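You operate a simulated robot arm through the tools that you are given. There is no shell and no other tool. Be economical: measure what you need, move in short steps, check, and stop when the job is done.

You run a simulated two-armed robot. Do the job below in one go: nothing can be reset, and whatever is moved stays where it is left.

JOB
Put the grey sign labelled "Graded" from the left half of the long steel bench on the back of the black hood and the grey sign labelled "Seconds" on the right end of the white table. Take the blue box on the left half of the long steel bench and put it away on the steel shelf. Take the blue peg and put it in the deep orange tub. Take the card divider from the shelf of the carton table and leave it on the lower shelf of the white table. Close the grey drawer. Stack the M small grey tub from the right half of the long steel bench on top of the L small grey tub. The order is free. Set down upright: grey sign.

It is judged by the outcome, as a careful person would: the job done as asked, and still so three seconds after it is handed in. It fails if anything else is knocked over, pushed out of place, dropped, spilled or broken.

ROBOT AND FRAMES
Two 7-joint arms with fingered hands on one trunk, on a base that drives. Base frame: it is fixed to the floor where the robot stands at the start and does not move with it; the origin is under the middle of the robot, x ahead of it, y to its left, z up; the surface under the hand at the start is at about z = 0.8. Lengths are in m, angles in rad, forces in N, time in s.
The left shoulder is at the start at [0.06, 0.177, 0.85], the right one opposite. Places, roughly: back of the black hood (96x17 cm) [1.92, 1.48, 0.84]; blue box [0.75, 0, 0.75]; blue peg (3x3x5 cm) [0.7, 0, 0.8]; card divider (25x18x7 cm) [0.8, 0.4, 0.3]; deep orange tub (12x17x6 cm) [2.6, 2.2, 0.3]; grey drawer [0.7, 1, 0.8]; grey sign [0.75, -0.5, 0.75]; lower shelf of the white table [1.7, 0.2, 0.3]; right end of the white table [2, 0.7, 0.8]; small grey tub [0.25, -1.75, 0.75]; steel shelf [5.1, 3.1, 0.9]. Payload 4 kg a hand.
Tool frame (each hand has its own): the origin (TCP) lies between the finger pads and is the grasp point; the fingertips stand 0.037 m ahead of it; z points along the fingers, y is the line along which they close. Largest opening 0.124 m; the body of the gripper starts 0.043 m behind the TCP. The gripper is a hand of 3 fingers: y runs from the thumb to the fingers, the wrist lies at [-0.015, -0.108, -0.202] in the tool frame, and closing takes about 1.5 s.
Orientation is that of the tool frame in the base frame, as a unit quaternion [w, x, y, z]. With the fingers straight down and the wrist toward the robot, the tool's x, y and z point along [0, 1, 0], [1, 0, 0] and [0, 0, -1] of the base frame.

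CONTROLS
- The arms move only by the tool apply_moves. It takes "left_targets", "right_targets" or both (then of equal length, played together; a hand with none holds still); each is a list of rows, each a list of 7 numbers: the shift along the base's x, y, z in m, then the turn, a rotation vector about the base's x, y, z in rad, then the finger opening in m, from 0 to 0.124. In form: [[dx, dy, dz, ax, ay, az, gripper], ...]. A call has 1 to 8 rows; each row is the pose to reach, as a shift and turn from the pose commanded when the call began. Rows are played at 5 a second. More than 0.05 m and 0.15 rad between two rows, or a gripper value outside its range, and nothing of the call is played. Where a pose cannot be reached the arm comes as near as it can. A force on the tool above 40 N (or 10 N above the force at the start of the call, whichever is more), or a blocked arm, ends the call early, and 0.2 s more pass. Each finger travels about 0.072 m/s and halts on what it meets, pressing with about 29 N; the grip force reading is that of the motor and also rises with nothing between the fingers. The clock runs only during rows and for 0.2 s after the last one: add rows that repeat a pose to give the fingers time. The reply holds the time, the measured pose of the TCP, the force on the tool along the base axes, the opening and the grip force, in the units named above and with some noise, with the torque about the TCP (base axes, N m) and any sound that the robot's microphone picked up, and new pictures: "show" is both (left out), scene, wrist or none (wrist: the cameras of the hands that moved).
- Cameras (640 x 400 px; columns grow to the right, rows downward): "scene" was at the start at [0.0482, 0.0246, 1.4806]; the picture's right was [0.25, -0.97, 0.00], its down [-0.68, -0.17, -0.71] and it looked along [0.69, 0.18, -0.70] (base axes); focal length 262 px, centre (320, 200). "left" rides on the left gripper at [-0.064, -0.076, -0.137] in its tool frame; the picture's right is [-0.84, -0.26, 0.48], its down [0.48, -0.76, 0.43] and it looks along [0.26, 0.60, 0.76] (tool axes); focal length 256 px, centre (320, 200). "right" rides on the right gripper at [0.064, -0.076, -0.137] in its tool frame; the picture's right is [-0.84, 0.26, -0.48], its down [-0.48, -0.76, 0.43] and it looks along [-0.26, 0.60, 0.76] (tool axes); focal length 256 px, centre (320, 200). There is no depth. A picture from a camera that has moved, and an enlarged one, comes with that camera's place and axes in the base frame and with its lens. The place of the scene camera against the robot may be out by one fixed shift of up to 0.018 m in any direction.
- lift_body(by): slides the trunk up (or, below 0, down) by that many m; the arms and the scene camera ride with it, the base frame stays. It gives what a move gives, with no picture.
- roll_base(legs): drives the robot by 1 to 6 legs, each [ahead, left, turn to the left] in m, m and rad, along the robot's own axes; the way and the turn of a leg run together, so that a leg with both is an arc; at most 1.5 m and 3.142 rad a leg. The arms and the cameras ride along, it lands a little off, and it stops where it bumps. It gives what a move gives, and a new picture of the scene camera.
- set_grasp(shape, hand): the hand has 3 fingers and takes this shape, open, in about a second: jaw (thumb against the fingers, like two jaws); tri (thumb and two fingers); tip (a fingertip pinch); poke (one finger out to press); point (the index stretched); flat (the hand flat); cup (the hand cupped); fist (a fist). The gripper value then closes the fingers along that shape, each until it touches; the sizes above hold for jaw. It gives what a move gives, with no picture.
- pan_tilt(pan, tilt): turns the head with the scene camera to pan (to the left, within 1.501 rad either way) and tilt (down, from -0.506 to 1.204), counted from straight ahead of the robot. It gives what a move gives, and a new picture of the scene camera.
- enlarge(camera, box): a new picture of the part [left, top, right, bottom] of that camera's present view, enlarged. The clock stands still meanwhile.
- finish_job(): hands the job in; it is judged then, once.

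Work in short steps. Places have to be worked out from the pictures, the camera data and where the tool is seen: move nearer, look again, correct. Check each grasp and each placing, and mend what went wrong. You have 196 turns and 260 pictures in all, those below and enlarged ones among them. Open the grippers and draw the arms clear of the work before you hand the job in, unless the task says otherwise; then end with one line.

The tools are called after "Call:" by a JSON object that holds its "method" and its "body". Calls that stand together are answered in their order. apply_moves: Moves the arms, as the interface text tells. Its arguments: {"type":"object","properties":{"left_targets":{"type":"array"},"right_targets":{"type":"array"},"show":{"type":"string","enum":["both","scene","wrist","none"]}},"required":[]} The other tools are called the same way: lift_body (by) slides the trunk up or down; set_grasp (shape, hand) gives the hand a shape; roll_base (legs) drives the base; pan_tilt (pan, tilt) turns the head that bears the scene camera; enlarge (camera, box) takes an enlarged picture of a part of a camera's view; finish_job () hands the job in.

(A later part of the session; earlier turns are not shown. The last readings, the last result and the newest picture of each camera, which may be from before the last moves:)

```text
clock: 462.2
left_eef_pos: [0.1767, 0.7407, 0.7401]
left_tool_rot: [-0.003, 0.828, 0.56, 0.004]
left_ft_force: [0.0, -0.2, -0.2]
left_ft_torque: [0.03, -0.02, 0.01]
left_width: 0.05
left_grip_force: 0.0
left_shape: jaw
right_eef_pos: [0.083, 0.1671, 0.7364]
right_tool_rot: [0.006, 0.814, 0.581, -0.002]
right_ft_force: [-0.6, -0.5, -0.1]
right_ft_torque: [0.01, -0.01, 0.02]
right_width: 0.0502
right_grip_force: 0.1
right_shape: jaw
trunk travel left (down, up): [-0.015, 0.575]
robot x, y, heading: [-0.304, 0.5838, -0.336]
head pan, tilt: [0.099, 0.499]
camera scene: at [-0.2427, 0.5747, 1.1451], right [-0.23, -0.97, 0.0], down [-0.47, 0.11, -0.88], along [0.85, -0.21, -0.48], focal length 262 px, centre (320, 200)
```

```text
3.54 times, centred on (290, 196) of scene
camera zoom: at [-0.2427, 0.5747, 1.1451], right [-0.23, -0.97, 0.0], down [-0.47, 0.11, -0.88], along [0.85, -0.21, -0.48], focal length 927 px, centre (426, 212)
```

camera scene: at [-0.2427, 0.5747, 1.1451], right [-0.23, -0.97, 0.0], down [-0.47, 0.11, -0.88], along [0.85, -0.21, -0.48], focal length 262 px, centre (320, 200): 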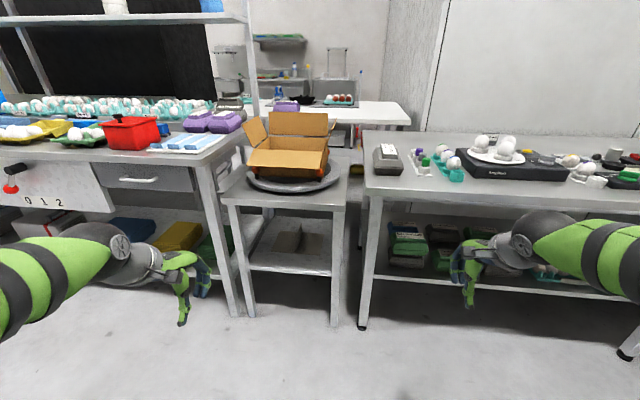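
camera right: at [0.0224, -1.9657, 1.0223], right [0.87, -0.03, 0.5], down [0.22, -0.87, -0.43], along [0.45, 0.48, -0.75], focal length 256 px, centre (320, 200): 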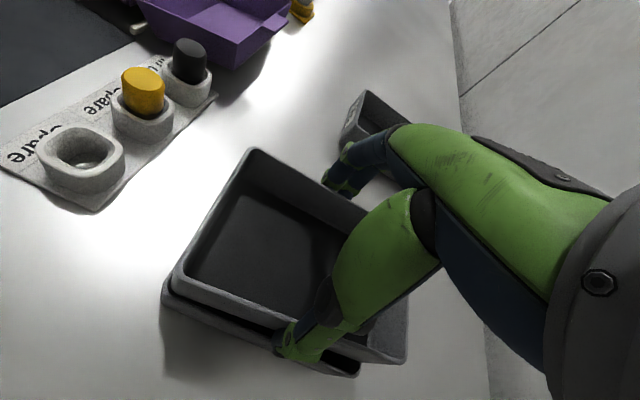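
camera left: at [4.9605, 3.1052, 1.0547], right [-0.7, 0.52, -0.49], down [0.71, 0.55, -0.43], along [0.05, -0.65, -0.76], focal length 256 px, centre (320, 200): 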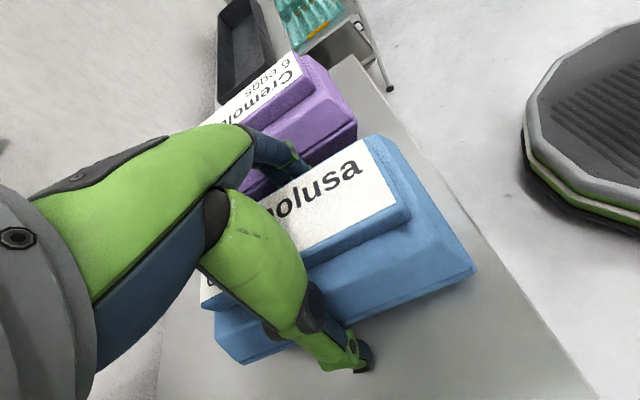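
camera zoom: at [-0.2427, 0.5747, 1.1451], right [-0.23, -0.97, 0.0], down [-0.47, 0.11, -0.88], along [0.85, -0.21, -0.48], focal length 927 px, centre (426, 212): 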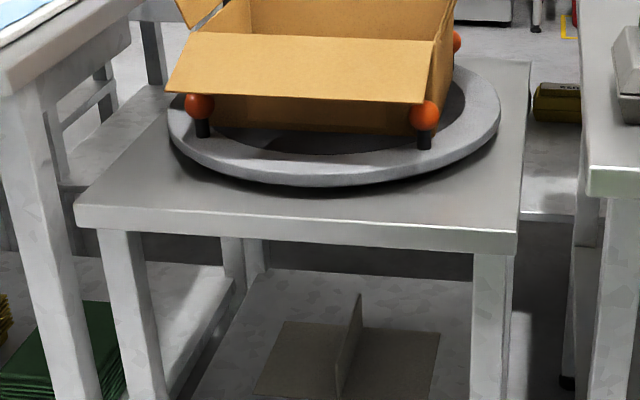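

The divider has a vertical fin along the depth direction, at about [0.83,0.42], z 0.30–0.37. I'll pinch the fin from the front with the hand pitched forward. First I yaw the right hand by +90° and shift the base left.

Call:
{"method": "apply_moves", "body": {"right_targets": [[0.01, 0, 0, 0, 0, 0.145, 0.05], [0.02, 0, 0, 0, 0, 0.29, 0.05], [0.03, 0, 0, 0, 0, 0.435, 0.05], [0.04, -0.005, 0, 0, 0, 0.58, 0.05], [0.05, -0.01, 0, 0, 0, 0.725, 0.05], [0.06, -0.015, 0, 0, 0, 0.87, 0.05], [0.07, -0.02, 0, 0, 0, 1.015, 0.05], [0.08, -0.025, 0, 0, 0, 1.16, 0.05]], "show": "none"}}

Call:
{"method": "apply_moves", "body": {"right_targets": [[0, 0, 0, 0, 0, 0.14, 0.05], [0, 0, 0, 0, 0, 0.28, 0.05], [0, 0, 0, 0, 0, 0.41, 0.05]], "show": "none"}}

Call:
{"method": "roll_base", "body": {"legs": [[0, 0.46, 0]]}}

Call:
{"method": "apply_moves", "body": {"right_targets": [[0, 0, -0.02, -0.047, -0.133, 0, 0.05], [0, 0, -0.04, -0.094, -0.265, 0, 0.05], [0, 0, -0.06, -0.14, -0.397, 0, 0.05], [0, 0, -0.08, -0.187, -0.53, 0, 0.05], [0, 0, -0.1, -0.234, -0.662, 0, 0.05], [0, 0, -0.12, -0.28, -0.794, 0, 0.05], [0, 0, -0.14, -0.327, -0.926, 0, 0.05], [0, 0, -0.16, -0.366, -1.037, 0, 0.05]]}}

```text
clock: 464.0
left_eef_pos: [0.178, 0.7403, 0.7395]
left_tool_rot: [-0.003, 0.828, 0.561, 0.004]
left_ft_force: [-0.5, 0.2, 0.0]
left_ft_torque: [0.0, 0.02, 0.01]
left_width: 0.0502
left_grip_force: 0.2
left_shape: jaw
right_eef_pos: [0.1614, 0.1425, 0.7373]
right_tool_rot: [0.006, 0.362, 0.932, 0.002]
right_ft_force: [0.6, -1.4, -0.2]
right_ft_torque: [-0.05, 0.0, 0.01]
right_width: 0.0504
right_grip_force: 0.0
right_shape: jaw
trunk travel left (down, up): [-0.015, 0.575]
robot x, y, heading: [-0.3007, 0.583, -0.337]
head pan, tilt: [0.099, 0.499]
```

```text
clock: 464.8
left_eef_pos: [0.1765, 0.7401, 0.7399]
left_tool_rot: [-0.003, 0.828, 0.561, 0.004]
left_ft_force: [-0.6, 0.7, -0.3]
left_ft_torque: [-0.04, 0.02, -0.01]
left_width: 0.05
left_grip_force: 0.0
left_shape: jaw
right_eef_pos: [0.1611, 0.142, 0.7364]
right_tool_rot: [0.005, 0.166, 0.986, 0.002]
right_ft_force: [-0.2, -0.7, -0.5]
right_ft_torque: [-0.01, -0.01, -0.01]
right_width: 0.0503
right_grip_force: 0.1
right_shape: jaw
trunk travel left (down, up): [-0.015, 0.575]
robot x, y, heading: [-0.3024, 0.5799, -0.338]
head pan, tilt: [0.099, 0.499]
```

```text
clock: 467.6
left_eef_pos: [0.324, 1.1757, 0.74]
left_tool_rot: [-0.003, 0.825, 0.565, 0.005]
left_ft_force: [-0.5, -0.6, -0.1]
left_ft_torque: [-0.03, 0.0, -0.03]
left_width: 0.0501
left_grip_force: 0.1
left_shape: jaw
right_eef_pos: [0.3138, 0.577, 0.7362]
right_tool_rot: [0.006, 0.163, 0.987, 0.002]
right_ft_force: [0.1, 0.5, 0.0]
right_ft_torque: [0.03, -0.03, 0.01]
right_width: 0.05
right_grip_force: 0.1
right_shape: jaw
trunk travel left (down, up): [-0.015, 0.575]
robot x, y, heading: [-0.1557, 1.0113, -0.333]
head pan, tilt: [0.099, 0.499]
camera scene: at [-0.094, 1.0057, 1.1452], right [-0.23, -0.97, 0.0], down [-0.47, 0.11, -0.88], along [0.86, -0.2, -0.48], focal length 262 px, centre (320, 200)
```

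scene: 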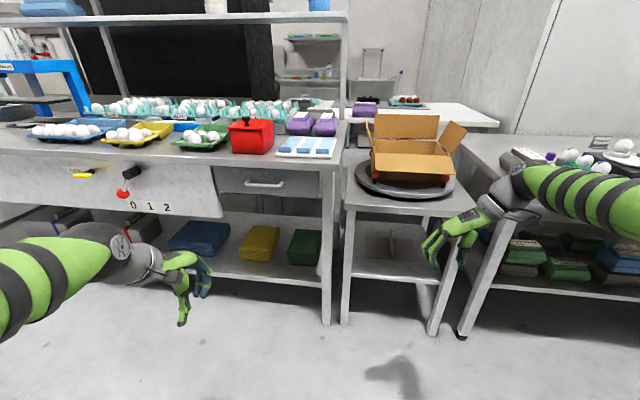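

```text
clock: 469.4
left_eef_pos: [0.3229, 1.1725, 0.7404]
left_tool_rot: [-0.004, 0.825, 0.565, 0.006]
left_ft_force: [-0.1, -0.8, 0.1]
left_ft_torque: [0.05, -0.02, -0.01]
left_width: 0.0503
left_grip_force: 0.0
left_shape: jaw
right_eef_pos: [0.3137, 0.5754, 0.5767]
right_tool_rot: [0.52, 0.137, 0.839, -0.089]
right_ft_force: [-0.4, -0.8, 0.5]
right_ft_torque: [0.03, -0.04, 0.04]
right_width: 0.05
right_grip_force: 0.2
right_shape: jaw
right hand out of reach, approached as far as the arm can: row 6
trunk travel left (down, up): [-0.015, 0.575]
robot x, y, heading: [-0.1578, 1.0101, -0.329]
head pan, tilt: [0.099, 0.499]
camera scene: at [-0.0953, 1.0031, 1.145], right [-0.23, -0.97, 0.0], down [-0.47, 0.11, -0.88], along [0.86, -0.2, -0.48], focal length 262 px, centre (320, 200)
camera right: at [0.1451, 0.5513, 0.5798], right [0.03, 0.27, 0.96], down [0.33, -0.91, 0.25], along [0.94, 0.31, -0.11], focal length 256 px, centre (320, 200)
```

scene: 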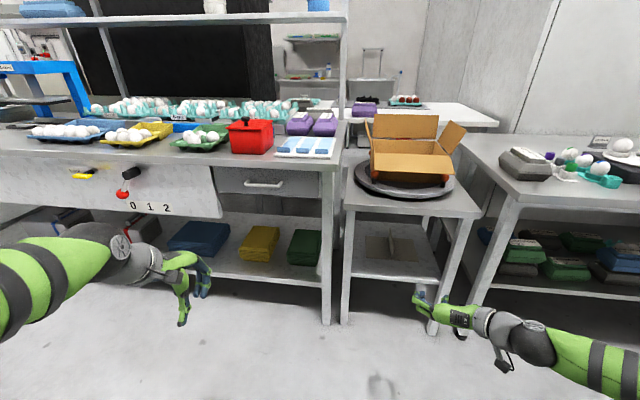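
right: 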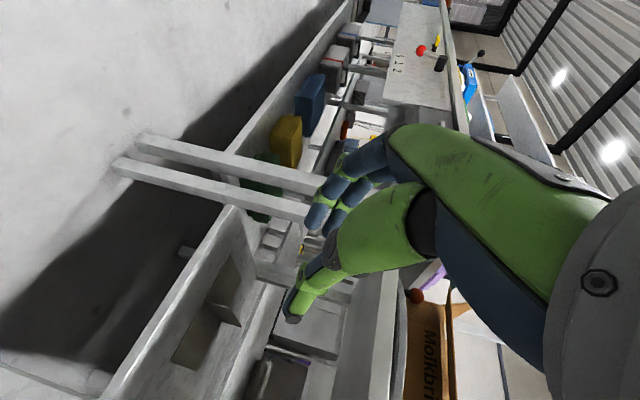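

Orientation reached. I enlarge the wrist and scene views of the divider to place the fin.

Call:
{"method": "enlarge", "body": {"camera": "right", "box": [120, 220, 320, 400]}}

Call:
{"method": "enlarge", "body": {"camera": "scene", "box": [330, 200, 470, 300]}}

```text
2.22 times, centred on (220, 310) of right
camera zoom: at [0.1451, 0.5513, 0.5798], right [0.03, 0.27, 0.96], down [0.33, -0.91, 0.25], along [0.94, 0.31, -0.11], focal length 569 px, centre (542, -44)
```

zoom: 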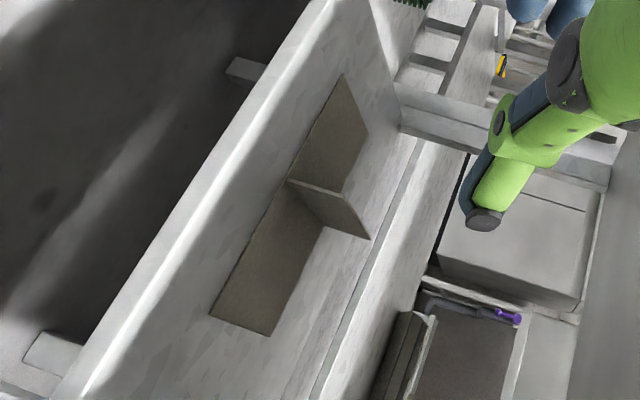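

```text
4.00 times, centred on (400, 250) of scene
camera zoom: at [-0.0953, 1.0031, 1.145], right [-0.23, -0.97, 0.0], down [-0.47, 0.11, -0.88], along [0.86, -0.2, -0.48], focal length 1048 px, centre (0, 0)
```

zoom: 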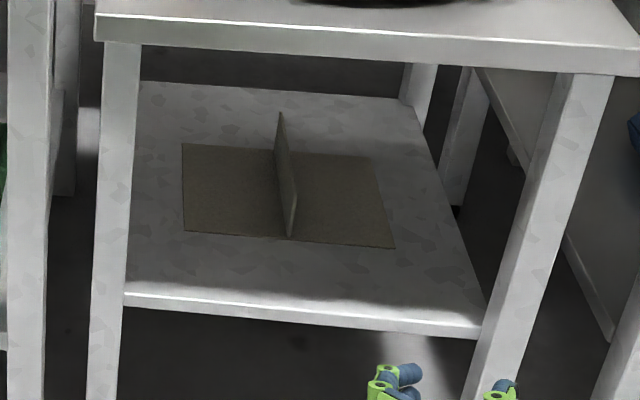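

Fin top runs from [0.758,0.457] to [0.925,0.392] at z 0.38. A right-hand wrist would foul the table's right leg, so I'll use the left hand (mirror). I restore the right hand and prepare the left.

Call:
{"method": "apply_moves", "body": {"right_targets": [[0, 0, 0.02, 0.047, 0.133, 0, 0.05], [0, 0, 0.04, 0.094, 0.265, 0, 0.05], [0, 0, 0.06, 0.14, 0.397, 0, 0.05], [0, 0, 0.08, 0.187, 0.53, 0, 0.05], [0, 0, 0.1, 0.234, 0.662, 0, 0.05], [0, 0, 0.12, 0.28, 0.794, 0, 0.05], [0, 0, 0.14, 0.327, 0.926, 0, 0.05], [0, 0, 0.16, 0.366, 1.037, 0, 0.05]], "left_targets": [[0.01, 0, 0, 0, 0, -0.145, 0.05], [0.02, 0, 0, 0, 0, -0.29, 0.05], [0.03, 0, 0, 0, 0, -0.435, 0.05], [0.04, 0, 0, 0, 0, -0.58, 0.05], [0.05, -0.005, 0, 0, 0, -0.725, 0.05], [0.06, -0.01, 0, 0, 0, -0.87, 0.05], [0.065, -0.015, 0, 0, 0, -1.015, 0.05], [0.07, -0.02, 0, 0, 0, -1.16, 0.05]], "show": "none"}}

Call:
{"method": "apply_moves", "body": {"left_targets": [[0, 0, 0, 0, 0, -0.13, 0.05], [0, 0, 0, 0, 0, -0.26, 0.05], [0, 0, 0, 0, 0, -0.386, 0.05]], "show": "none"}}

Call:
{"method": "roll_base", "body": {"legs": [[0, -0.45, 0]]}}

Call:
{"method": "apply_moves", "body": {"left_targets": [[0, 0, -0.02, -0.047, -0.133, 0, 0.05], [0, 0, -0.04, -0.094, -0.265, 0, 0.05], [0, 0, -0.06, -0.14, -0.397, 0, 0.05], [0, 0, -0.08, -0.187, -0.53, 0, 0.05], [0, 0, -0.1, -0.234, -0.662, 0, 0.05], [0, 0, -0.12, -0.28, -0.794, 0, 0.05], [0, 0, -0.14, -0.327, -0.926, 0, 0.05], [0, 0, -0.16, -0.37, -1.05, 0, 0.05]], "right_targets": [[-0.01, 0, 0, 0, 0, -0.145, 0.05], [-0.02, 0, 0, 0, 0, -0.29, 0.05], [-0.03, 0, 0, 0, 0, -0.435, 0.05], [-0.04, 0.005, 0, 0, 0, -0.58, 0.05], [-0.05, 0.01, 0, 0, 0, -0.725, 0.05], [-0.06, 0.015, 0, 0, 0, -0.87, 0.05], [-0.07, 0.02, 0, 0, 0, -1.015, 0.05], [-0.08, 0.025, 0, 0, 0, -1.16, 0.05]]}}

```text
clock: 471.1
left_eef_pos: [0.3937, 1.1543, 0.7401]
left_tool_rot: [0.0, 1.0, 0.018, 0.005]
left_ft_force: [0.6, 0.6, 0.7]
left_ft_torque: [0.01, -0.01, 0.0]
left_width: 0.0501
left_grip_force: 0.0
left_shape: jaw
right_eef_pos: [0.314, 0.5772, 0.7361]
right_tool_rot: [0.005, 0.162, 0.987, 0.002]
right_ft_force: [0.3, 0.1, -0.3]
right_ft_torque: [0.02, 0.0, -0.01]
right_width: 0.05
right_grip_force: 0.1
right_shape: jaw
trunk travel left (down, up): [-0.015, 0.575]
robot x, y, heading: [-0.1475, 1.0135, -0.328]
head pan, tilt: [0.099, 0.499]
```

```text
clock: 471.9
left_eef_pos: [0.3935, 1.1543, 0.74]
left_tool_rot: [0.001, 0.985, -0.174, 0.005]
left_ft_force: [0.3, 0.0, 0.2]
left_ft_torque: [0.01, 0.0, -0.01]
left_width: 0.0503
left_grip_force: 0.1
left_shape: jaw
right_eef_pos: [0.3147, 0.5767, 0.7366]
right_tool_rot: [0.005, 0.163, 0.987, 0.003]
right_ft_force: [0.0, -0.7, 0.2]
right_ft_torque: [0.01, -0.01, 0.01]
right_width: 0.0501
right_grip_force: 0.0
right_shape: jaw
trunk travel left (down, up): [-0.015, 0.575]
robot x, y, heading: [-0.1563, 1.0093, -0.326]
head pan, tilt: [0.099, 0.499]
```

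```text
clock: 474.7
left_eef_pos: [0.2488, 0.7252, 0.7397]
left_tool_rot: [0.002, 0.985, -0.174, 0.005]
left_ft_force: [0.4, -0.8, 0.0]
left_ft_torque: [0.0, 0.03, 0.01]
left_width: 0.05
left_grip_force: 0.2
left_shape: jaw
right_eef_pos: [0.1693, 0.1496, 0.7364]
right_tool_rot: [0.005, 0.164, 0.986, 0.002]
right_ft_force: [0.0, 0.0, 0.0]
right_ft_torque: [0.04, 0.01, 0.0]
right_width: 0.0499
right_grip_force: 0.1
right_shape: jaw
trunk travel left (down, up): [-0.015, 0.575]
robot x, y, heading: [-0.2964, 0.5835, -0.34]
head pan, tilt: [0.099, 0.499]
camera scene: at [-0.2397, 0.5791, 1.1452], right [-0.23, -0.97, 0.0], down [-0.47, 0.11, -0.88], along [0.85, -0.2, -0.48], focal length 262 px, centre (320, 200)
```

scene: 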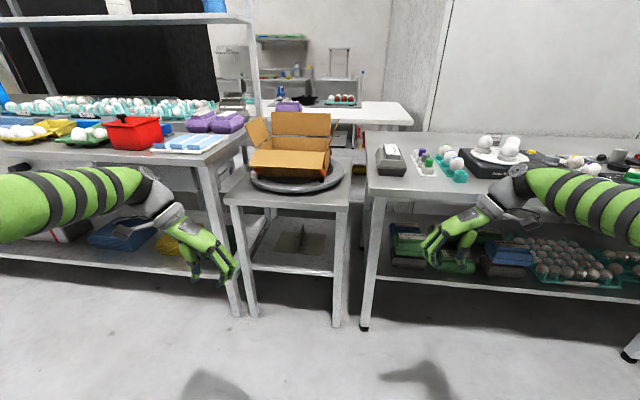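

```text
clock: 476.7
left_eef_pos: [0.2498, 0.7817, 0.5611]
left_tool_rot: [0.048, 0.853, -0.094, 0.511]
left_ft_force: [-0.1, 0.4, 0.3]
left_ft_torque: [0.02, -0.02, 0.02]
left_width: 0.0498
left_grip_force: 0.1
left_shape: jaw
left hand out of reach, approached as far as the arm can: row 6
right_eef_pos: [0.0882, 0.174, 0.7369]
right_tool_rot: [0.007, 0.678, 0.735, 0.0]
right_ft_force: [0.7, 0.3, 0.7]
right_ft_torque: [-0.04, -0.01, 0.0]
right_width: 0.0498
right_grip_force: 0.0
right_shape: jaw
trunk travel left (down, up): [-0.015, 0.575]
robot x, y, heading: [-0.2987, 0.5849, -0.334]
head pan, tilt: [0.099, 0.499]
stopped in row 8 (left hand): the arm was blocked; the commanded pose is now the measured one
camera scene: at [-0.2401, 0.5796, 1.1452], right [-0.23, -0.97, 0.0], down [-0.47, 0.11, -0.88], along [0.85, -0.2, -0.48], focal length 262 px, centre (320, 200)
camera right: at [0.0042, 0.2323, 0.872], right [0.32, -0.81, 0.49], down [-0.71, -0.55, -0.44], along [0.62, -0.21, -0.75], focal length 256 px, centre (320, 200)
camera left: at [0.1182, 0.8877, 0.5697], right [0.08, 0.26, -0.96], down [0.76, 0.61, 0.23], along [0.65, -0.75, -0.14], focal length 256 px, centre (320, 200)
```

scene: 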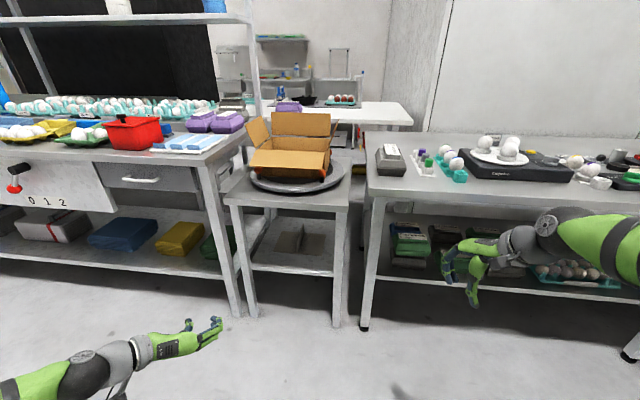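
right: 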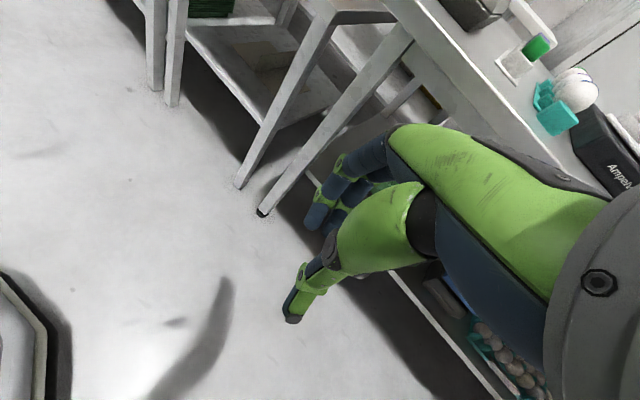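
left: 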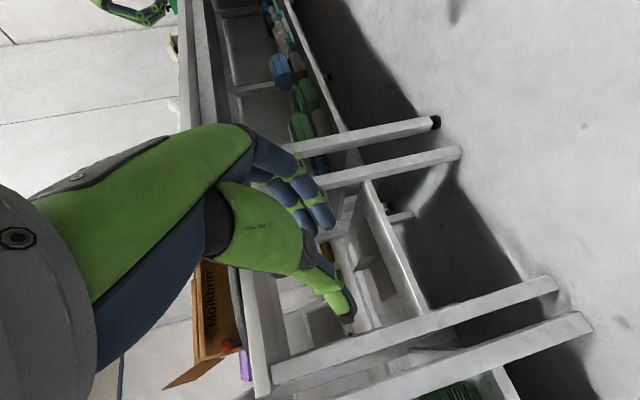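

Left hand is nearly in the right pose (yaw off by 0.14). I extend, correct the yaw, and lower it in front of the shelf.

Call:
{"method": "apply_moves", "body": {"left_targets": [[0.015, -0.025, -0.03, 0, 0, -0.03, 0.05], [0.03, -0.055, -0.06, 0, 0, -0.06, 0.05], [0.04, -0.085, -0.09, 0, 0, -0.09, 0.05], [0.045, -0.115, -0.12, 0, 0, -0.12, 0.05], [0.047, -0.14, -0.155, 0, 0, -0.14, 0.05], [0.047, -0.166, -0.195, 0, 0, -0.14, 0.05]]}}

```text
clock: 478.1
left_eef_pos: [0.2956, 0.6141, 0.3674]
left_tool_rot: [0.083, 0.844, -0.154, 0.506]
left_ft_force: [0.2, 0.1, -0.1]
left_ft_torque: [0.01, -0.01, -0.01]
left_width: 0.05
left_grip_force: 0.1
left_shape: jaw
right_eef_pos: [0.0877, 0.1739, 0.7365]
right_tool_rot: [0.007, 0.678, 0.735, 0.0]
right_ft_force: [-0.1, 0.3, 0.2]
right_ft_torque: [-0.02, -0.05, -0.01]
right_width: 0.0501
right_grip_force: 0.0
right_shape: jaw
trunk travel left (down, up): [-0.015, 0.575]
robot x, y, heading: [-0.2992, 0.5849, -0.333]
head pan, tilt: [0.099, 0.499]
camera scene: at [-0.24, 0.5793, 1.1453], right [-0.23, -0.97, 0.0], down [-0.47, 0.11, -0.88], along [0.85, -0.2, -0.48], focal length 262 px, centre (320, 200)
camera left: at [0.1809, 0.7387, 0.3757], right [0.12, 0.25, -0.96], down [0.84, 0.5, 0.23], along [0.54, -0.83, -0.14], focal length 256 px, centre (320, 200)
```

scene: 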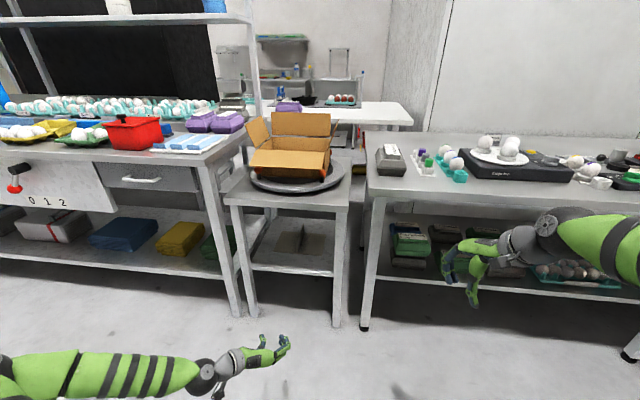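
left: 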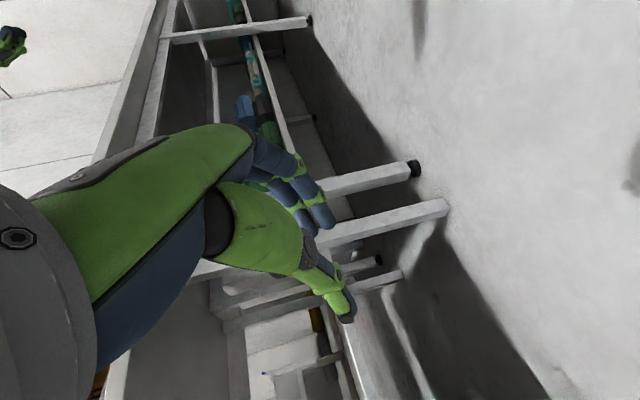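

Pose is right. Before driving in, I raise the right hand clear of the long bench's edge.

Call:
{"method": "apply_moves", "body": {"right_targets": [[0, 0, 0.045, 0, 0, -0.1, 0.05], [0, 0, 0.09, 0, 0, -0.2, 0.05], [0, 0, 0.135, 0, 0, -0.3, 0.05], [0, 0, 0.18, 0, 0, -0.4, 0.05], [0, 0, 0.225, 0, 0, -0.4, 0.05], [0, 0, 0.26, 0, 0, -0.4, 0.05]], "show": "none"}}

Call:
{"method": "roll_base", "body": {"legs": [[0.33, 0.005, 0]]}}

Call:
{"method": "enlarge", "body": {"camera": "left", "box": [0, 0, 640, 400]}}

Call:
{"method": "enlarge", "body": {"camera": "scene", "box": [200, 180, 380, 300]}}

```text
clock: 479.5
left_eef_pos: [0.2956, 0.6149, 0.3673]
left_tool_rot: [0.084, 0.845, -0.154, 0.506]
left_ft_force: [-0.5, -0.2, 0.4]
left_ft_torque: [0.01, -0.01, 0.0]
left_width: 0.0499
left_grip_force: 0.2
left_shape: jaw
right_eef_pos: [0.0863, 0.1744, 0.9981]
right_tool_rot: [0.006, 0.811, 0.585, -0.003]
right_ft_force: [0.0, -0.2, -0.4]
right_ft_torque: [0.0, 0.02, 0.04]
right_width: 0.0499
right_grip_force: 0.1
right_shape: jaw
trunk travel left (down, up): [-0.015, 0.575]
robot x, y, heading: [-0.2984, 0.5906, -0.33]
head pan, tilt: [0.099, 0.499]
```

```text
clock: 481.7
left_eef_pos: [0.6125, 0.5104, 0.3669]
left_tool_rot: [0.083, 0.844, -0.155, 0.506]
left_ft_force: [-0.6, 0.0, -0.1]
left_ft_torque: [0.0, -0.02, -0.04]
left_width: 0.0501
left_grip_force: 0.1
left_shape: jaw
right_eef_pos: [0.4022, 0.0709, 0.9983]
right_tool_rot: [0.007, 0.812, 0.584, -0.001]
right_ft_force: [0.4, 0.7, -0.3]
right_ft_torque: [0.0, 0.01, 0.02]
right_width: 0.0501
right_grip_force: 0.1
right_shape: jaw
trunk travel left (down, up): [-0.015, 0.575]
robot x, y, heading: [0.0158, 0.4807, -0.334]
head pan, tilt: [0.099, 0.499]
camera scene: at [0.0768, 0.475, 1.1452], right [-0.23, -0.97, 0.0], down [-0.47, 0.11, -0.88], along [0.85, -0.2, -0.48], focal length 262 px, centre (320, 200)
```

scene: 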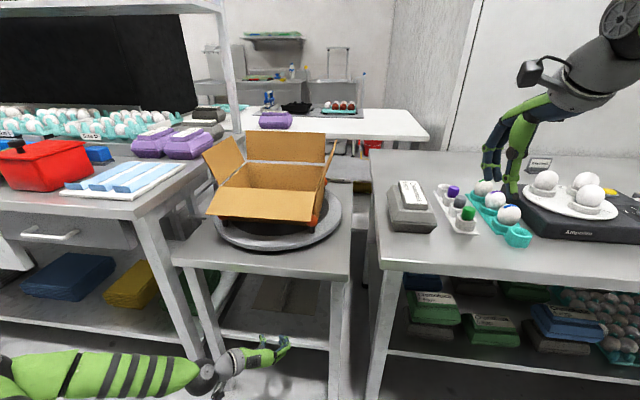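

```text
1.00 times, centred on (320, 200) of left (not enlarged: the box is as wide or as high as the picture)
camera zoom: at [0.4979, 0.6338, 0.3759], right [0.12, 0.24, -0.96], down [0.84, 0.5, 0.23], along [0.53, -0.83, -0.14], focal length 256 px, centre (320, 200)
```

zoom: 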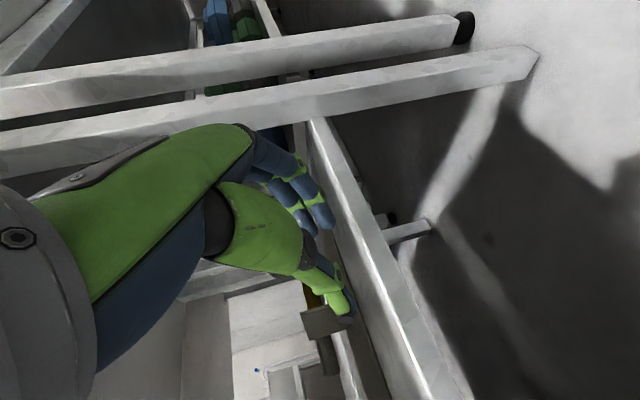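

```text
3.33 times, centred on (290, 240) of scene
camera zoom: at [0.0768, 0.475, 1.1452], right [-0.23, -0.97, 0.0], down [-0.47, 0.11, -0.88], along [0.85, -0.2, -0.48], focal length 873 px, centre (420, 67)
```

zoom: 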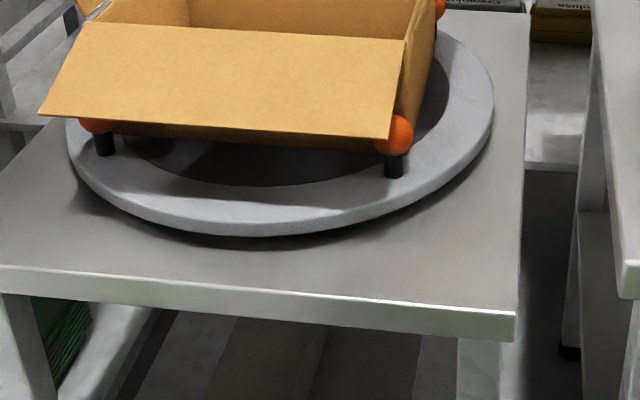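

TCP is 0.1 m short of the fin and well centred (e2 −0.361 vs −0.364). I slide in, straddling the fin, and look before closing.

Call:
{"method": "apply_moves", "body": {"left_targets": [[0.039, -0.014, -0.005, 0, 0, 0, 0.05], [0.078, -0.029, -0.01, 0, 0, 0, 0.05], [0.117, -0.044, -0.014, 0, 0, 0, 0.05], [0.156, -0.058, -0.014, 0, 0, 0, 0.05], [0.192, -0.072, -0.014, 0, 0, 0, 0.05]]}}

Call:
{"method": "enlarge", "body": {"camera": "left", "box": [220, 180, 420, 340]}}

```text
clock: 482.9
left_eef_pos: [0.803, 0.4376, 0.3522]
left_tool_rot: [0.084, 0.845, -0.155, 0.505]
left_ft_force: [-0.8, 1.1, -0.3]
left_ft_torque: [0.02, 0.01, -0.04]
left_width: 0.0501
left_grip_force: 0.0
left_shape: jaw
right_eef_pos: [0.4019, 0.0696, 0.9964]
right_tool_rot: [0.006, 0.811, 0.585, -0.002]
right_ft_force: [0.2, -0.5, 0.2]
right_ft_torque: [0.01, 0.0, 0.02]
right_width: 0.0501
right_grip_force: 0.1
right_shape: jaw
trunk travel left (down, up): [-0.015, 0.575]
robot x, y, heading: [0.0194, 0.4811, -0.334]
head pan, tilt: [0.099, 0.499]
camera scene: at [0.0768, 0.4751, 1.1452], right [-0.23, -0.97, 0.0], down [-0.47, 0.11, -0.88], along [0.85, -0.2, -0.48], focal length 262 px, centre (320, 200)
camera left: at [0.6885, 0.5615, 0.3618], right [0.12, 0.24, -0.96], down [0.84, 0.5, 0.23], along [0.53, -0.83, -0.15], focal length 256 px, centre (320, 200)
```

scene: 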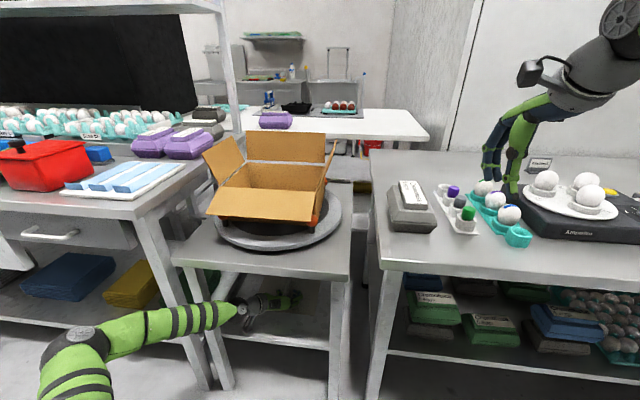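
left: 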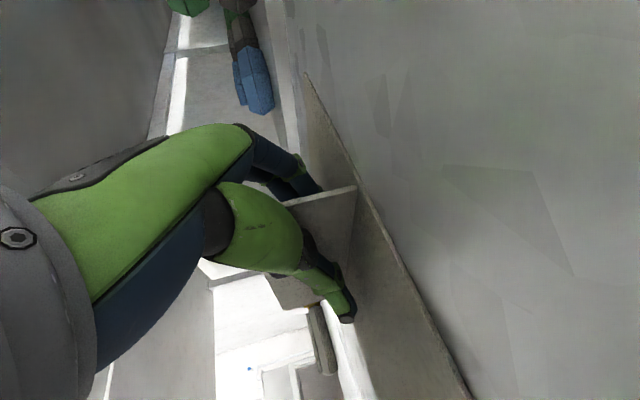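

```text
2.50 times, centred on (320, 260) of left
camera zoom: at [0.6885, 0.5615, 0.3618], right [0.12, 0.24, -0.96], down [0.84, 0.5, 0.23], along [0.53, -0.83, -0.15], focal length 640 px, centre (320, 50)
```

zoom: 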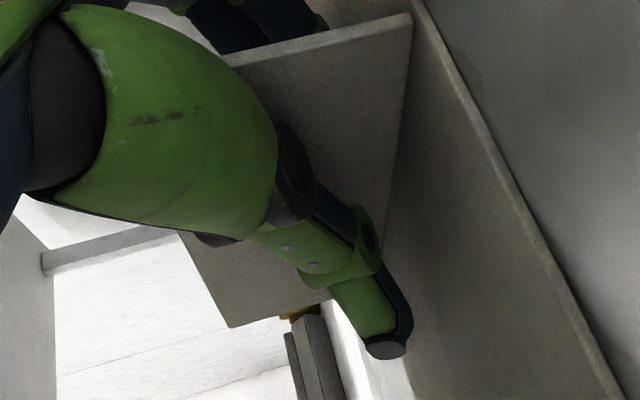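

The fin is between thumb and fingers. I close and lift slightly.

Call:
{"method": "apply_moves", "body": {"left_targets": [[0, 0, 0.004, 0, 0, 0, 0.03], [0, 0, 0.004, 0, 0, 0, 0.01], [0, 0, 0.004, 0, 0, 0, 0.0], [0, 0, 0.004, 0, 0, 0, 0.0], [0, 0, 0.015, 0, 0, 0, 0.0], [0, 0, 0.03, 0, 0, 0, 0.0]]}}

```text
clock: 484.3
left_eef_pos: [0.804, 0.4368, 0.3827]
left_tool_rot: [0.083, 0.844, -0.156, 0.507]
left_ft_force: [1.6, -0.3, 0.0]
left_ft_torque: [-0.03, 0.0, -0.01]
left_width: 0.003
left_grip_force: 28.4
left_shape: jaw
right_eef_pos: [0.4027, 0.0723, 0.9968]
right_tool_rot: [0.007, 0.811, 0.585, -0.002]
right_ft_force: [0.4, -1.0, 0.5]
right_ft_torque: [-0.05, -0.05, 0.04]
right_width: 0.0499
right_grip_force: 0.0
right_shape: jaw
trunk travel left (down, up): [-0.015, 0.575]
robot x, y, heading: [0.02, 0.4836, -0.335]
head pan, tilt: [0.099, 0.499]
camera scene: at [0.077, 0.475, 1.1451], right [-0.23, -0.97, 0.0], down [-0.47, 0.11, -0.88], along [0.85, -0.2, -0.48], focal length 262 px, centre (320, 200)
camera left: at [0.6888, 0.5607, 0.3916], right [0.12, 0.24, -0.96], down [0.84, 0.5, 0.23], along [0.53, -0.83, -0.15], focal length 256 px, centre (320, 200)
```

scene: 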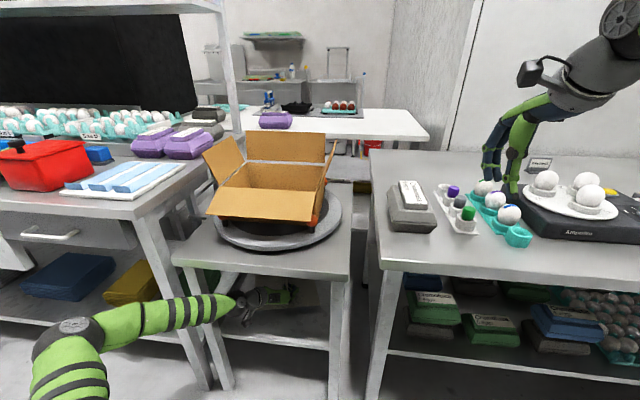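
left: 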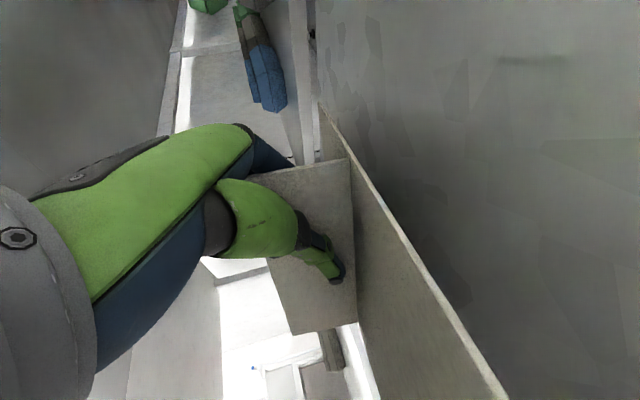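

The divider is held. I back straight out, then raise the trunk while lowering the right hand.

Call:
{"method": "roll_base", "body": {"legs": [[-0.42, 0, 0]]}}

Call:
{"method": "lift_body", "body": {"by": 0.4}}

Call:
{"method": "apply_moves", "body": {"right_targets": [[0, 0, -0.045, 0, 0, 0, 0.05], [0, 0, -0.09, 0, 0, 0, 0.05], [0, 0, -0.135, 0, 0, 0, 0.05], [0, 0, -0.18, 0, 0, 0, 0.05], [0, 0, -0.225, 0, 0, 0, 0.05], [0, 0, -0.27, 0, 0, 0, 0.05], [0, 0, -0.315, 0, 0, 0, 0.05], [0, 0, -0.34, 0, 0, 0, 0.05]], "left_targets": [[-0.01, 0.004, 0.03, 0, 0, 0, 0], [-0.02, 0.007, 0.06, 0, 0, 0, 0], [-0.03, 0.01, 0.09, 0, 0, 0, 0], [-0.04, 0.014, 0.12, 0, 0, 0, 0], [-0.05, 0.018, 0.15, 0, 0, 0, 0], [-0.06, 0.02, 0.18, 0, 0, 0, 0], [-0.07, 0.025, 0.2, 0, 0, 0, 0], [-0.08, 0.028, 0.22, 0, 0, 0, 0]]}}

Call:
{"method": "lift_body", "body": {"by": 0.16}}

```text
clock: 486.8
left_eef_pos: [0.4104, 0.5741, 0.3823]
left_tool_rot: [0.083, 0.844, -0.155, 0.506]
left_ft_force: [0.3, -0.6, -0.9]
left_ft_torque: [-0.01, -0.02, -0.01]
left_width: 0.0031
left_grip_force: 28.8
left_shape: jaw
right_eef_pos: [0.009, 0.207, 0.9968]
right_tool_rot: [0.007, 0.811, 0.585, -0.001]
right_ft_force: [-0.2, -0.5, -0.2]
right_ft_torque: [-0.01, -0.02, 0.0]
right_width: 0.0501
right_grip_force: 0.0
right_shape: jaw
trunk travel left (down, up): [-0.015, 0.575]
robot x, y, heading: [-0.3777, 0.6198, -0.333]
head pan, tilt: [0.099, 0.499]
camera scene: at [-0.3163, 0.6111, 1.1452], right [-0.23, -0.97, 0.0], down [-0.47, 0.11, -0.88], along [0.85, -0.2, -0.48], focal length 262 px, centre (320, 200)
```

scene: 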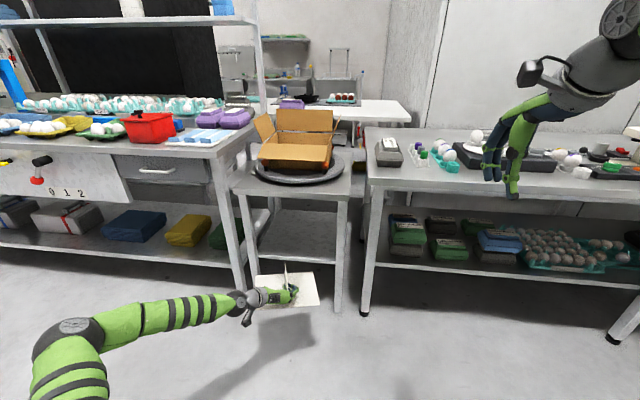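

```text
clock: 490.7
left_eef_pos: [0.41, 0.5738, 0.7811]
left_tool_rot: [0.084, 0.844, -0.156, 0.506]
left_ft_force: [0.1, -0.2, -0.2]
left_ft_torque: [-0.03, 0.04, 0.01]
left_width: 0.003
left_grip_force: 28.7
left_shape: jaw
right_eef_pos: [0.0103, 0.2058, 1.3963]
right_tool_rot: [0.007, 0.811, 0.585, -0.002]
right_ft_force: [-0.9, -0.5, -0.7]
right_ft_torque: [0.01, 0.0, 0.0]
right_width: 0.0501
right_grip_force: 0.0
right_shape: jaw
trunk travel left (down, up): [-0.415, 0.175]
robot x, y, heading: [-0.3743, 0.6208, -0.33]
head pan, tilt: [0.099, 0.499]
```

```text
clock: 492.5
left_eef_pos: [0.3293, 0.6026, 1.0025]
left_tool_rot: [0.085, 0.844, -0.156, 0.506]
left_ft_force: [0.7, 0.0, 1.0]
left_ft_torque: [0.0, 0.02, 0.02]
left_width: 0.0029
left_grip_force: 28.7
left_shape: jaw
right_eef_pos: [0.0095, 0.2061, 1.0539]
right_tool_rot: [0.006, 0.811, 0.586, -0.001]
right_ft_force: [0.0, 0.2, 0.2]
right_ft_torque: [0.02, 0.0, -0.01]
right_width: 0.0502
right_grip_force: 0.2
right_shape: jaw
trunk travel left (down, up): [-0.415, 0.175]
robot x, y, heading: [-0.3758, 0.6178, -0.329]
head pan, tilt: [0.099, 0.499]
camera scene: at [-0.3165, 0.611, 1.5452], right [-0.23, -0.97, 0.0], down [-0.47, 0.11, -0.88], along [0.85, -0.2, -0.48], focal length 262 px, centre (320, 200)
camera right: at [-0.0435, 0.2914, 1.1895], right [-0.02, -0.87, 0.49], down [-0.87, -0.22, -0.44], along [0.49, -0.44, -0.75], focal length 256 px, centre (320, 200)
camera left: at [0.2157, 0.7263, 1.0114], right [0.12, 0.25, -0.96], down [0.84, 0.5, 0.23], along [0.54, -0.83, -0.15], focal length 256 px, centre (320, 200)
```

scene: 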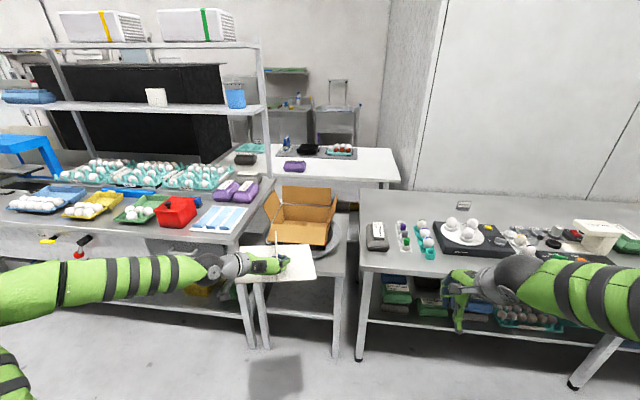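
right: 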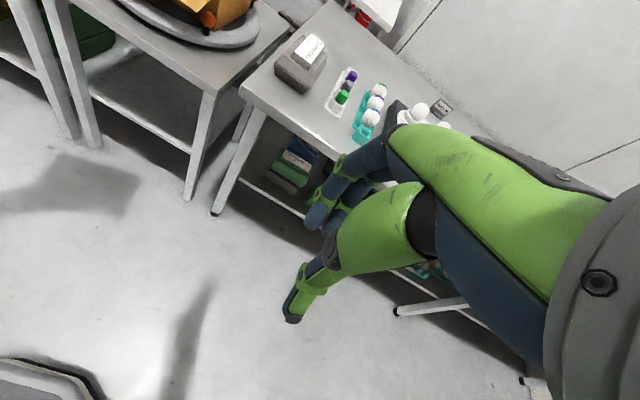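
left: 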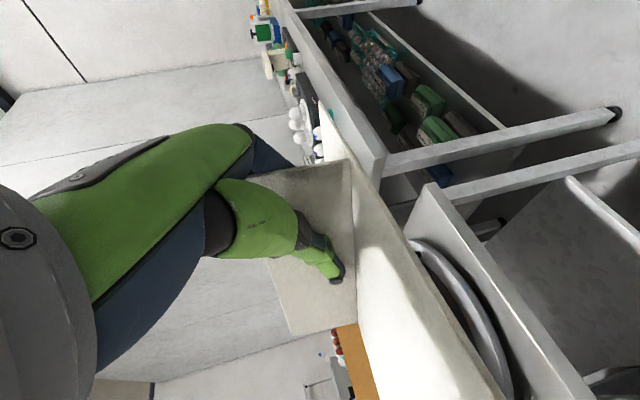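

```text
clock: 494.3
left_eef_pos: [0.3316, 0.603, 1.162]
left_tool_rot: [0.084, 0.845, -0.155, 0.506]
left_ft_force: [0.0, 0.3, -1.0]
left_ft_torque: [0.02, 0.01, 0.05]
left_width: 0.0031
left_grip_force: 29.4
left_shape: jaw
right_eef_pos: [0.011, 0.2062, 1.2145]
right_tool_rot: [0.007, 0.811, 0.585, -0.001]
right_ft_force: [-0.2, 0.2, -0.1]
right_ft_torque: [0.0, 0.01, 0.01]
right_width: 0.0501
right_grip_force: 0.0
right_shape: jaw
trunk travel left (down, up): [-0.575, 0.015]
robot x, y, heading: [-0.3745, 0.6171, -0.333]
head pan, tilt: [0.099, 0.499]
```

Everything is in travel pose, divider level at z≈1.16. I slide left to the gap.

Call:
{"method": "roll_base", "body": {"legs": [[0, 1.4, 0], [0, 1.4, 0], [0.03, 1.12, -0.012]]}}

```text
clock: 513.1
left_eef_pos: [1.6328, 4.2805, 1.1621]
left_tool_rot: [0.087, 0.843, -0.16, 0.506]
left_ft_force: [-0.8, -0.5, -0.1]
left_ft_torque: [-0.01, 0.0, 0.01]
left_width: 0.0027
left_grip_force: 29.3
left_shape: jaw
right_eef_pos: [1.3085, 3.8869, 1.2152]
right_tool_rot: [0.007, 0.814, 0.58, -0.001]
right_ft_force: [-0.1, 0.4, -0.7]
right_ft_torque: [-0.01, -0.02, -0.03]
right_width: 0.0499
right_grip_force: 0.1
right_shape: jaw
trunk travel left (down, up): [-0.575, 0.015]
robot x, y, heading: [0.928, 4.3046, -0.344]
head pan, tilt: [0.099, 0.499]
camera scene: at [0.9859, 4.2966, 1.7052], right [-0.24, -0.97, 0.0], down [-0.46, 0.12, -0.88], along [0.85, -0.21, -0.48], focal length 262 px, centre (320, 200)
```

scene: 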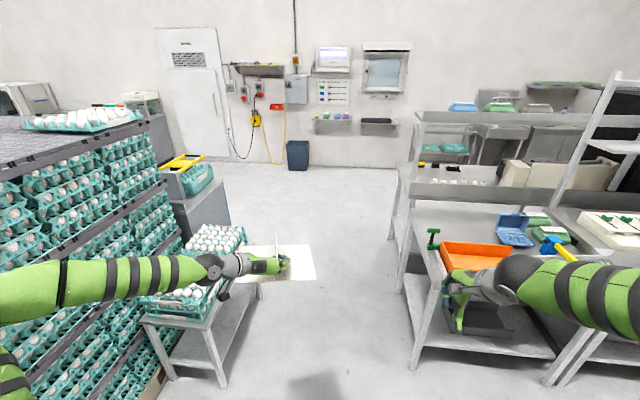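

I check the left elbow's clearance over the egg table before going through.

Call:
{"method": "pan_tilt", "body": {"pan": 0.9, "tilt": 0.8}}

```text
clock: 514.3
left_eef_pos: [1.6328, 4.2804, 1.1615]
left_tool_rot: [0.086, 0.843, -0.16, 0.506]
left_ft_force: [-0.1, 0.1, 0.0]
left_ft_torque: [0.03, 0.01, 0.0]
left_width: 0.0029
left_grip_force: 28.1
left_shape: jaw
right_eef_pos: [1.3085, 3.8872, 1.2146]
right_tool_rot: [0.007, 0.814, 0.58, -0.001]
right_ft_force: [-0.5, 1.0, 1.3]
right_ft_torque: [-0.01, 0.02, 0.01]
right_width: 0.05
right_grip_force: 0.0
right_shape: jaw
trunk travel left (down, up): [-0.575, 0.015]
robot x, y, heading: [0.9267, 4.3074, -0.34]
head pan, tilt: [0.901, 0.799]
camera scene: at [0.966, 4.3607, 1.6792], right [0.53, -0.85, 0.0], down [-0.61, -0.38, -0.7], along [0.59, 0.37, -0.72], focal length 262 px, centre (320, 200)
```

scene: 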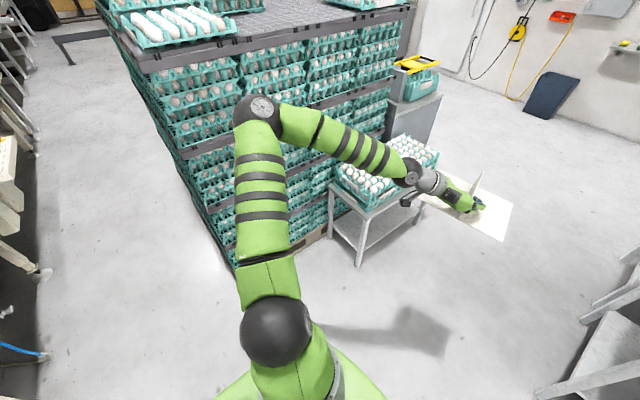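

Elbow is high and clear. To be safe over the cabinet's tray I raise the left hand 0.15 m, then go through along the proven path.

Call:
{"method": "apply_moves", "body": {"left_targets": [[0, 0, 0.04, 0, 0, 0, 0], [0, 0, 0.08, 0, 0, 0, 0], [0, 0, 0.12, 0, 0, 0, 0], [0, 0, 0.15, 0, 0, 0, 0]], "show": "none"}}

Call:
{"method": "roll_base", "body": {"legs": [[1.21, 0.01, 0], [0, 0, 0.7], [0.776, -0.33, 0], [0.972, -0.756, 0]]}}

```text
clock: 515.3
left_eef_pos: [1.6314, 4.2807, 1.3124]
left_tool_rot: [0.087, 0.843, -0.16, 0.506]
left_ft_force: [0.4, 0.2, -0.1]
left_ft_torque: [0.01, 0.04, 0.03]
left_width: 0.0028
left_grip_force: 29.1
left_shape: jaw
right_eef_pos: [1.31, 3.8858, 1.2138]
right_tool_rot: [0.006, 0.815, 0.58, -0.001]
right_ft_force: [-0.1, 0.1, 1.3]
right_ft_torque: [0.01, -0.01, 0.01]
right_width: 0.0498
right_grip_force: 0.1
right_shape: jaw
trunk travel left (down, up): [-0.575, 0.015]
robot x, y, heading: [0.9242, 4.3036, -0.348]
head pan, tilt: [0.901, 0.799]
```

```text
clock: 533.1
left_eef_pos: [4.6266, 3.8726, 1.3102]
left_tool_rot: [-0.086, 0.849, 0.129, 0.505]
left_ft_force: [-0.3, 0.5, -0.5]
left_ft_torque: [-0.01, 0.02, 0.04]
left_width: 0.0029
left_grip_force: 28.9
left_shape: jaw
right_eef_pos: [4.6208, 3.3633, 1.2146]
right_tool_rot: [0.007, 0.576, 0.817, 0.0]
right_ft_force: [1.1, 0.2, 0.0]
right_ft_torque: [0.04, 0.0, 0.01]
right_width: 0.0499
right_grip_force: 0.0
right_shape: jaw
trunk travel left (down, up): [-0.575, 0.015]
robot x, y, heading: [4.0599, 3.4487, 0.329]
head pan, tilt: [0.901, 0.799]
camera scene: at [4.0604, 3.5211, 1.6792], right [0.94, -0.33, 0.0], down [-0.24, -0.68, -0.7], along [0.23, 0.66, -0.72], focal length 262 px, centre (320, 200)
```

scene: 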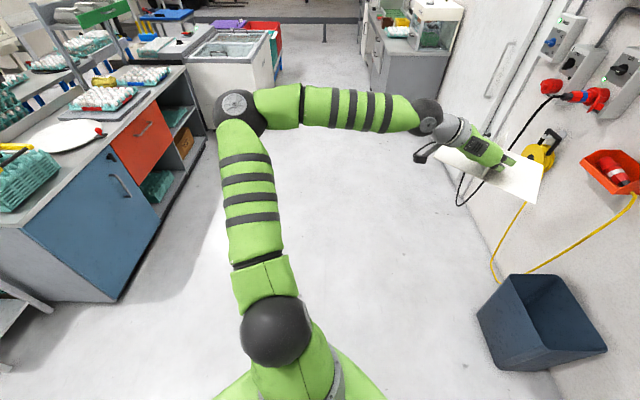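

Through the gap. I turn down the aisle and drive toward the white table's end.

Call:
{"method": "roll_base", "body": {"legs": [[0, 0, -2.245], [0.3, -0.1, 0], [1.4, 0, 0], [1.4, 0, 0]]}}

Call:
{"method": "pan_tilt", "body": {"pan": -0.3, "tilt": 0.7}}

```text
clock: 553.7
left_eef_pos: [2.9505, -0.1559, 1.3113]
left_tool_rot: [-0.418, -0.485, 0.708, -0.297]
left_ft_force: [0.2, -0.7, -0.2]
left_ft_torque: [-0.01, 0.0, 0.0]
left_width: 0.0028
left_grip_force: 29.2
left_shape: jaw
right_eef_pos: [2.5545, 0.1645, 1.2157]
right_tool_rot: [0.004, 0.987, -0.164, -0.006]
right_ft_force: [-0.1, 0.0, -1.3]
right_ft_torque: [-0.02, 0.0, 0.01]
right_width: 0.05
right_grip_force: 0.1
right_shape: jaw
trunk travel left (down, up): [-0.575, 0.015]
robot x, y, heading: [2.9686, 0.5477, -1.909]
head pan, tilt: [0.901, 0.799]
camera scene: at [3.0215, 0.5129, 1.6792], right [-0.85, -0.53, 0.0], down [-0.38, 0.61, -0.7], along [0.37, -0.59, -0.72], focal length 262 px, centre (320, 200)
```

scene: 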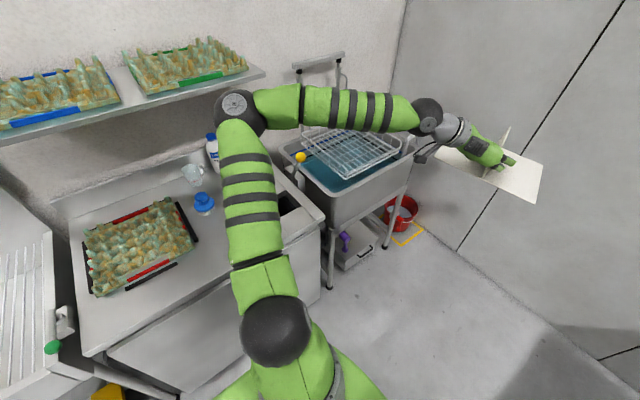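

```text
clock: 555.1
left_eef_pos: [2.9505, -0.1553, 1.3112]
left_tool_rot: [-0.417, -0.485, 0.709, -0.297]
left_ft_force: [0.2, 0.3, -0.5]
left_ft_torque: [0.02, 0.02, 0.0]
left_width: 0.0025
left_grip_force: 29.3
left_shape: jaw
right_eef_pos: [2.5552, 0.1656, 1.2142]
right_tool_rot: [0.003, 0.987, -0.163, -0.006]
right_ft_force: [0.3, 0.5, -0.1]
right_ft_torque: [0.0, -0.01, -0.01]
right_width: 0.05
right_grip_force: 0.0
right_shape: jaw
trunk travel left (down, up): [-0.575, 0.015]
robot x, y, heading: [2.9735, 0.5502, -1.911]
head pan, tilt: [-0.3, 0.7]
camera scene: at [2.9281, 0.5133, 1.6874], right [-0.8, 0.6, 0.0], down [0.38, 0.52, -0.76], along [-0.46, -0.61, -0.64], focal length 262 px, centre (320, 200)
```

scene: 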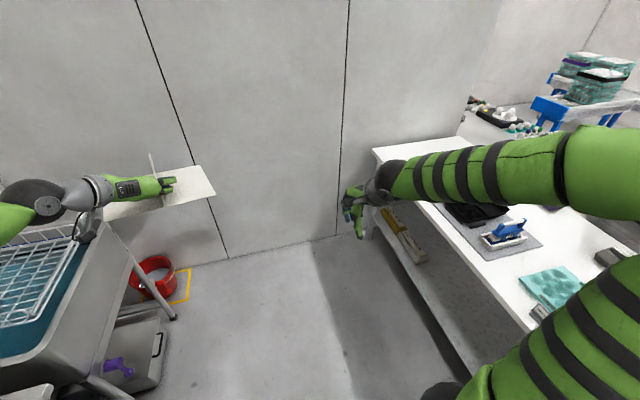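

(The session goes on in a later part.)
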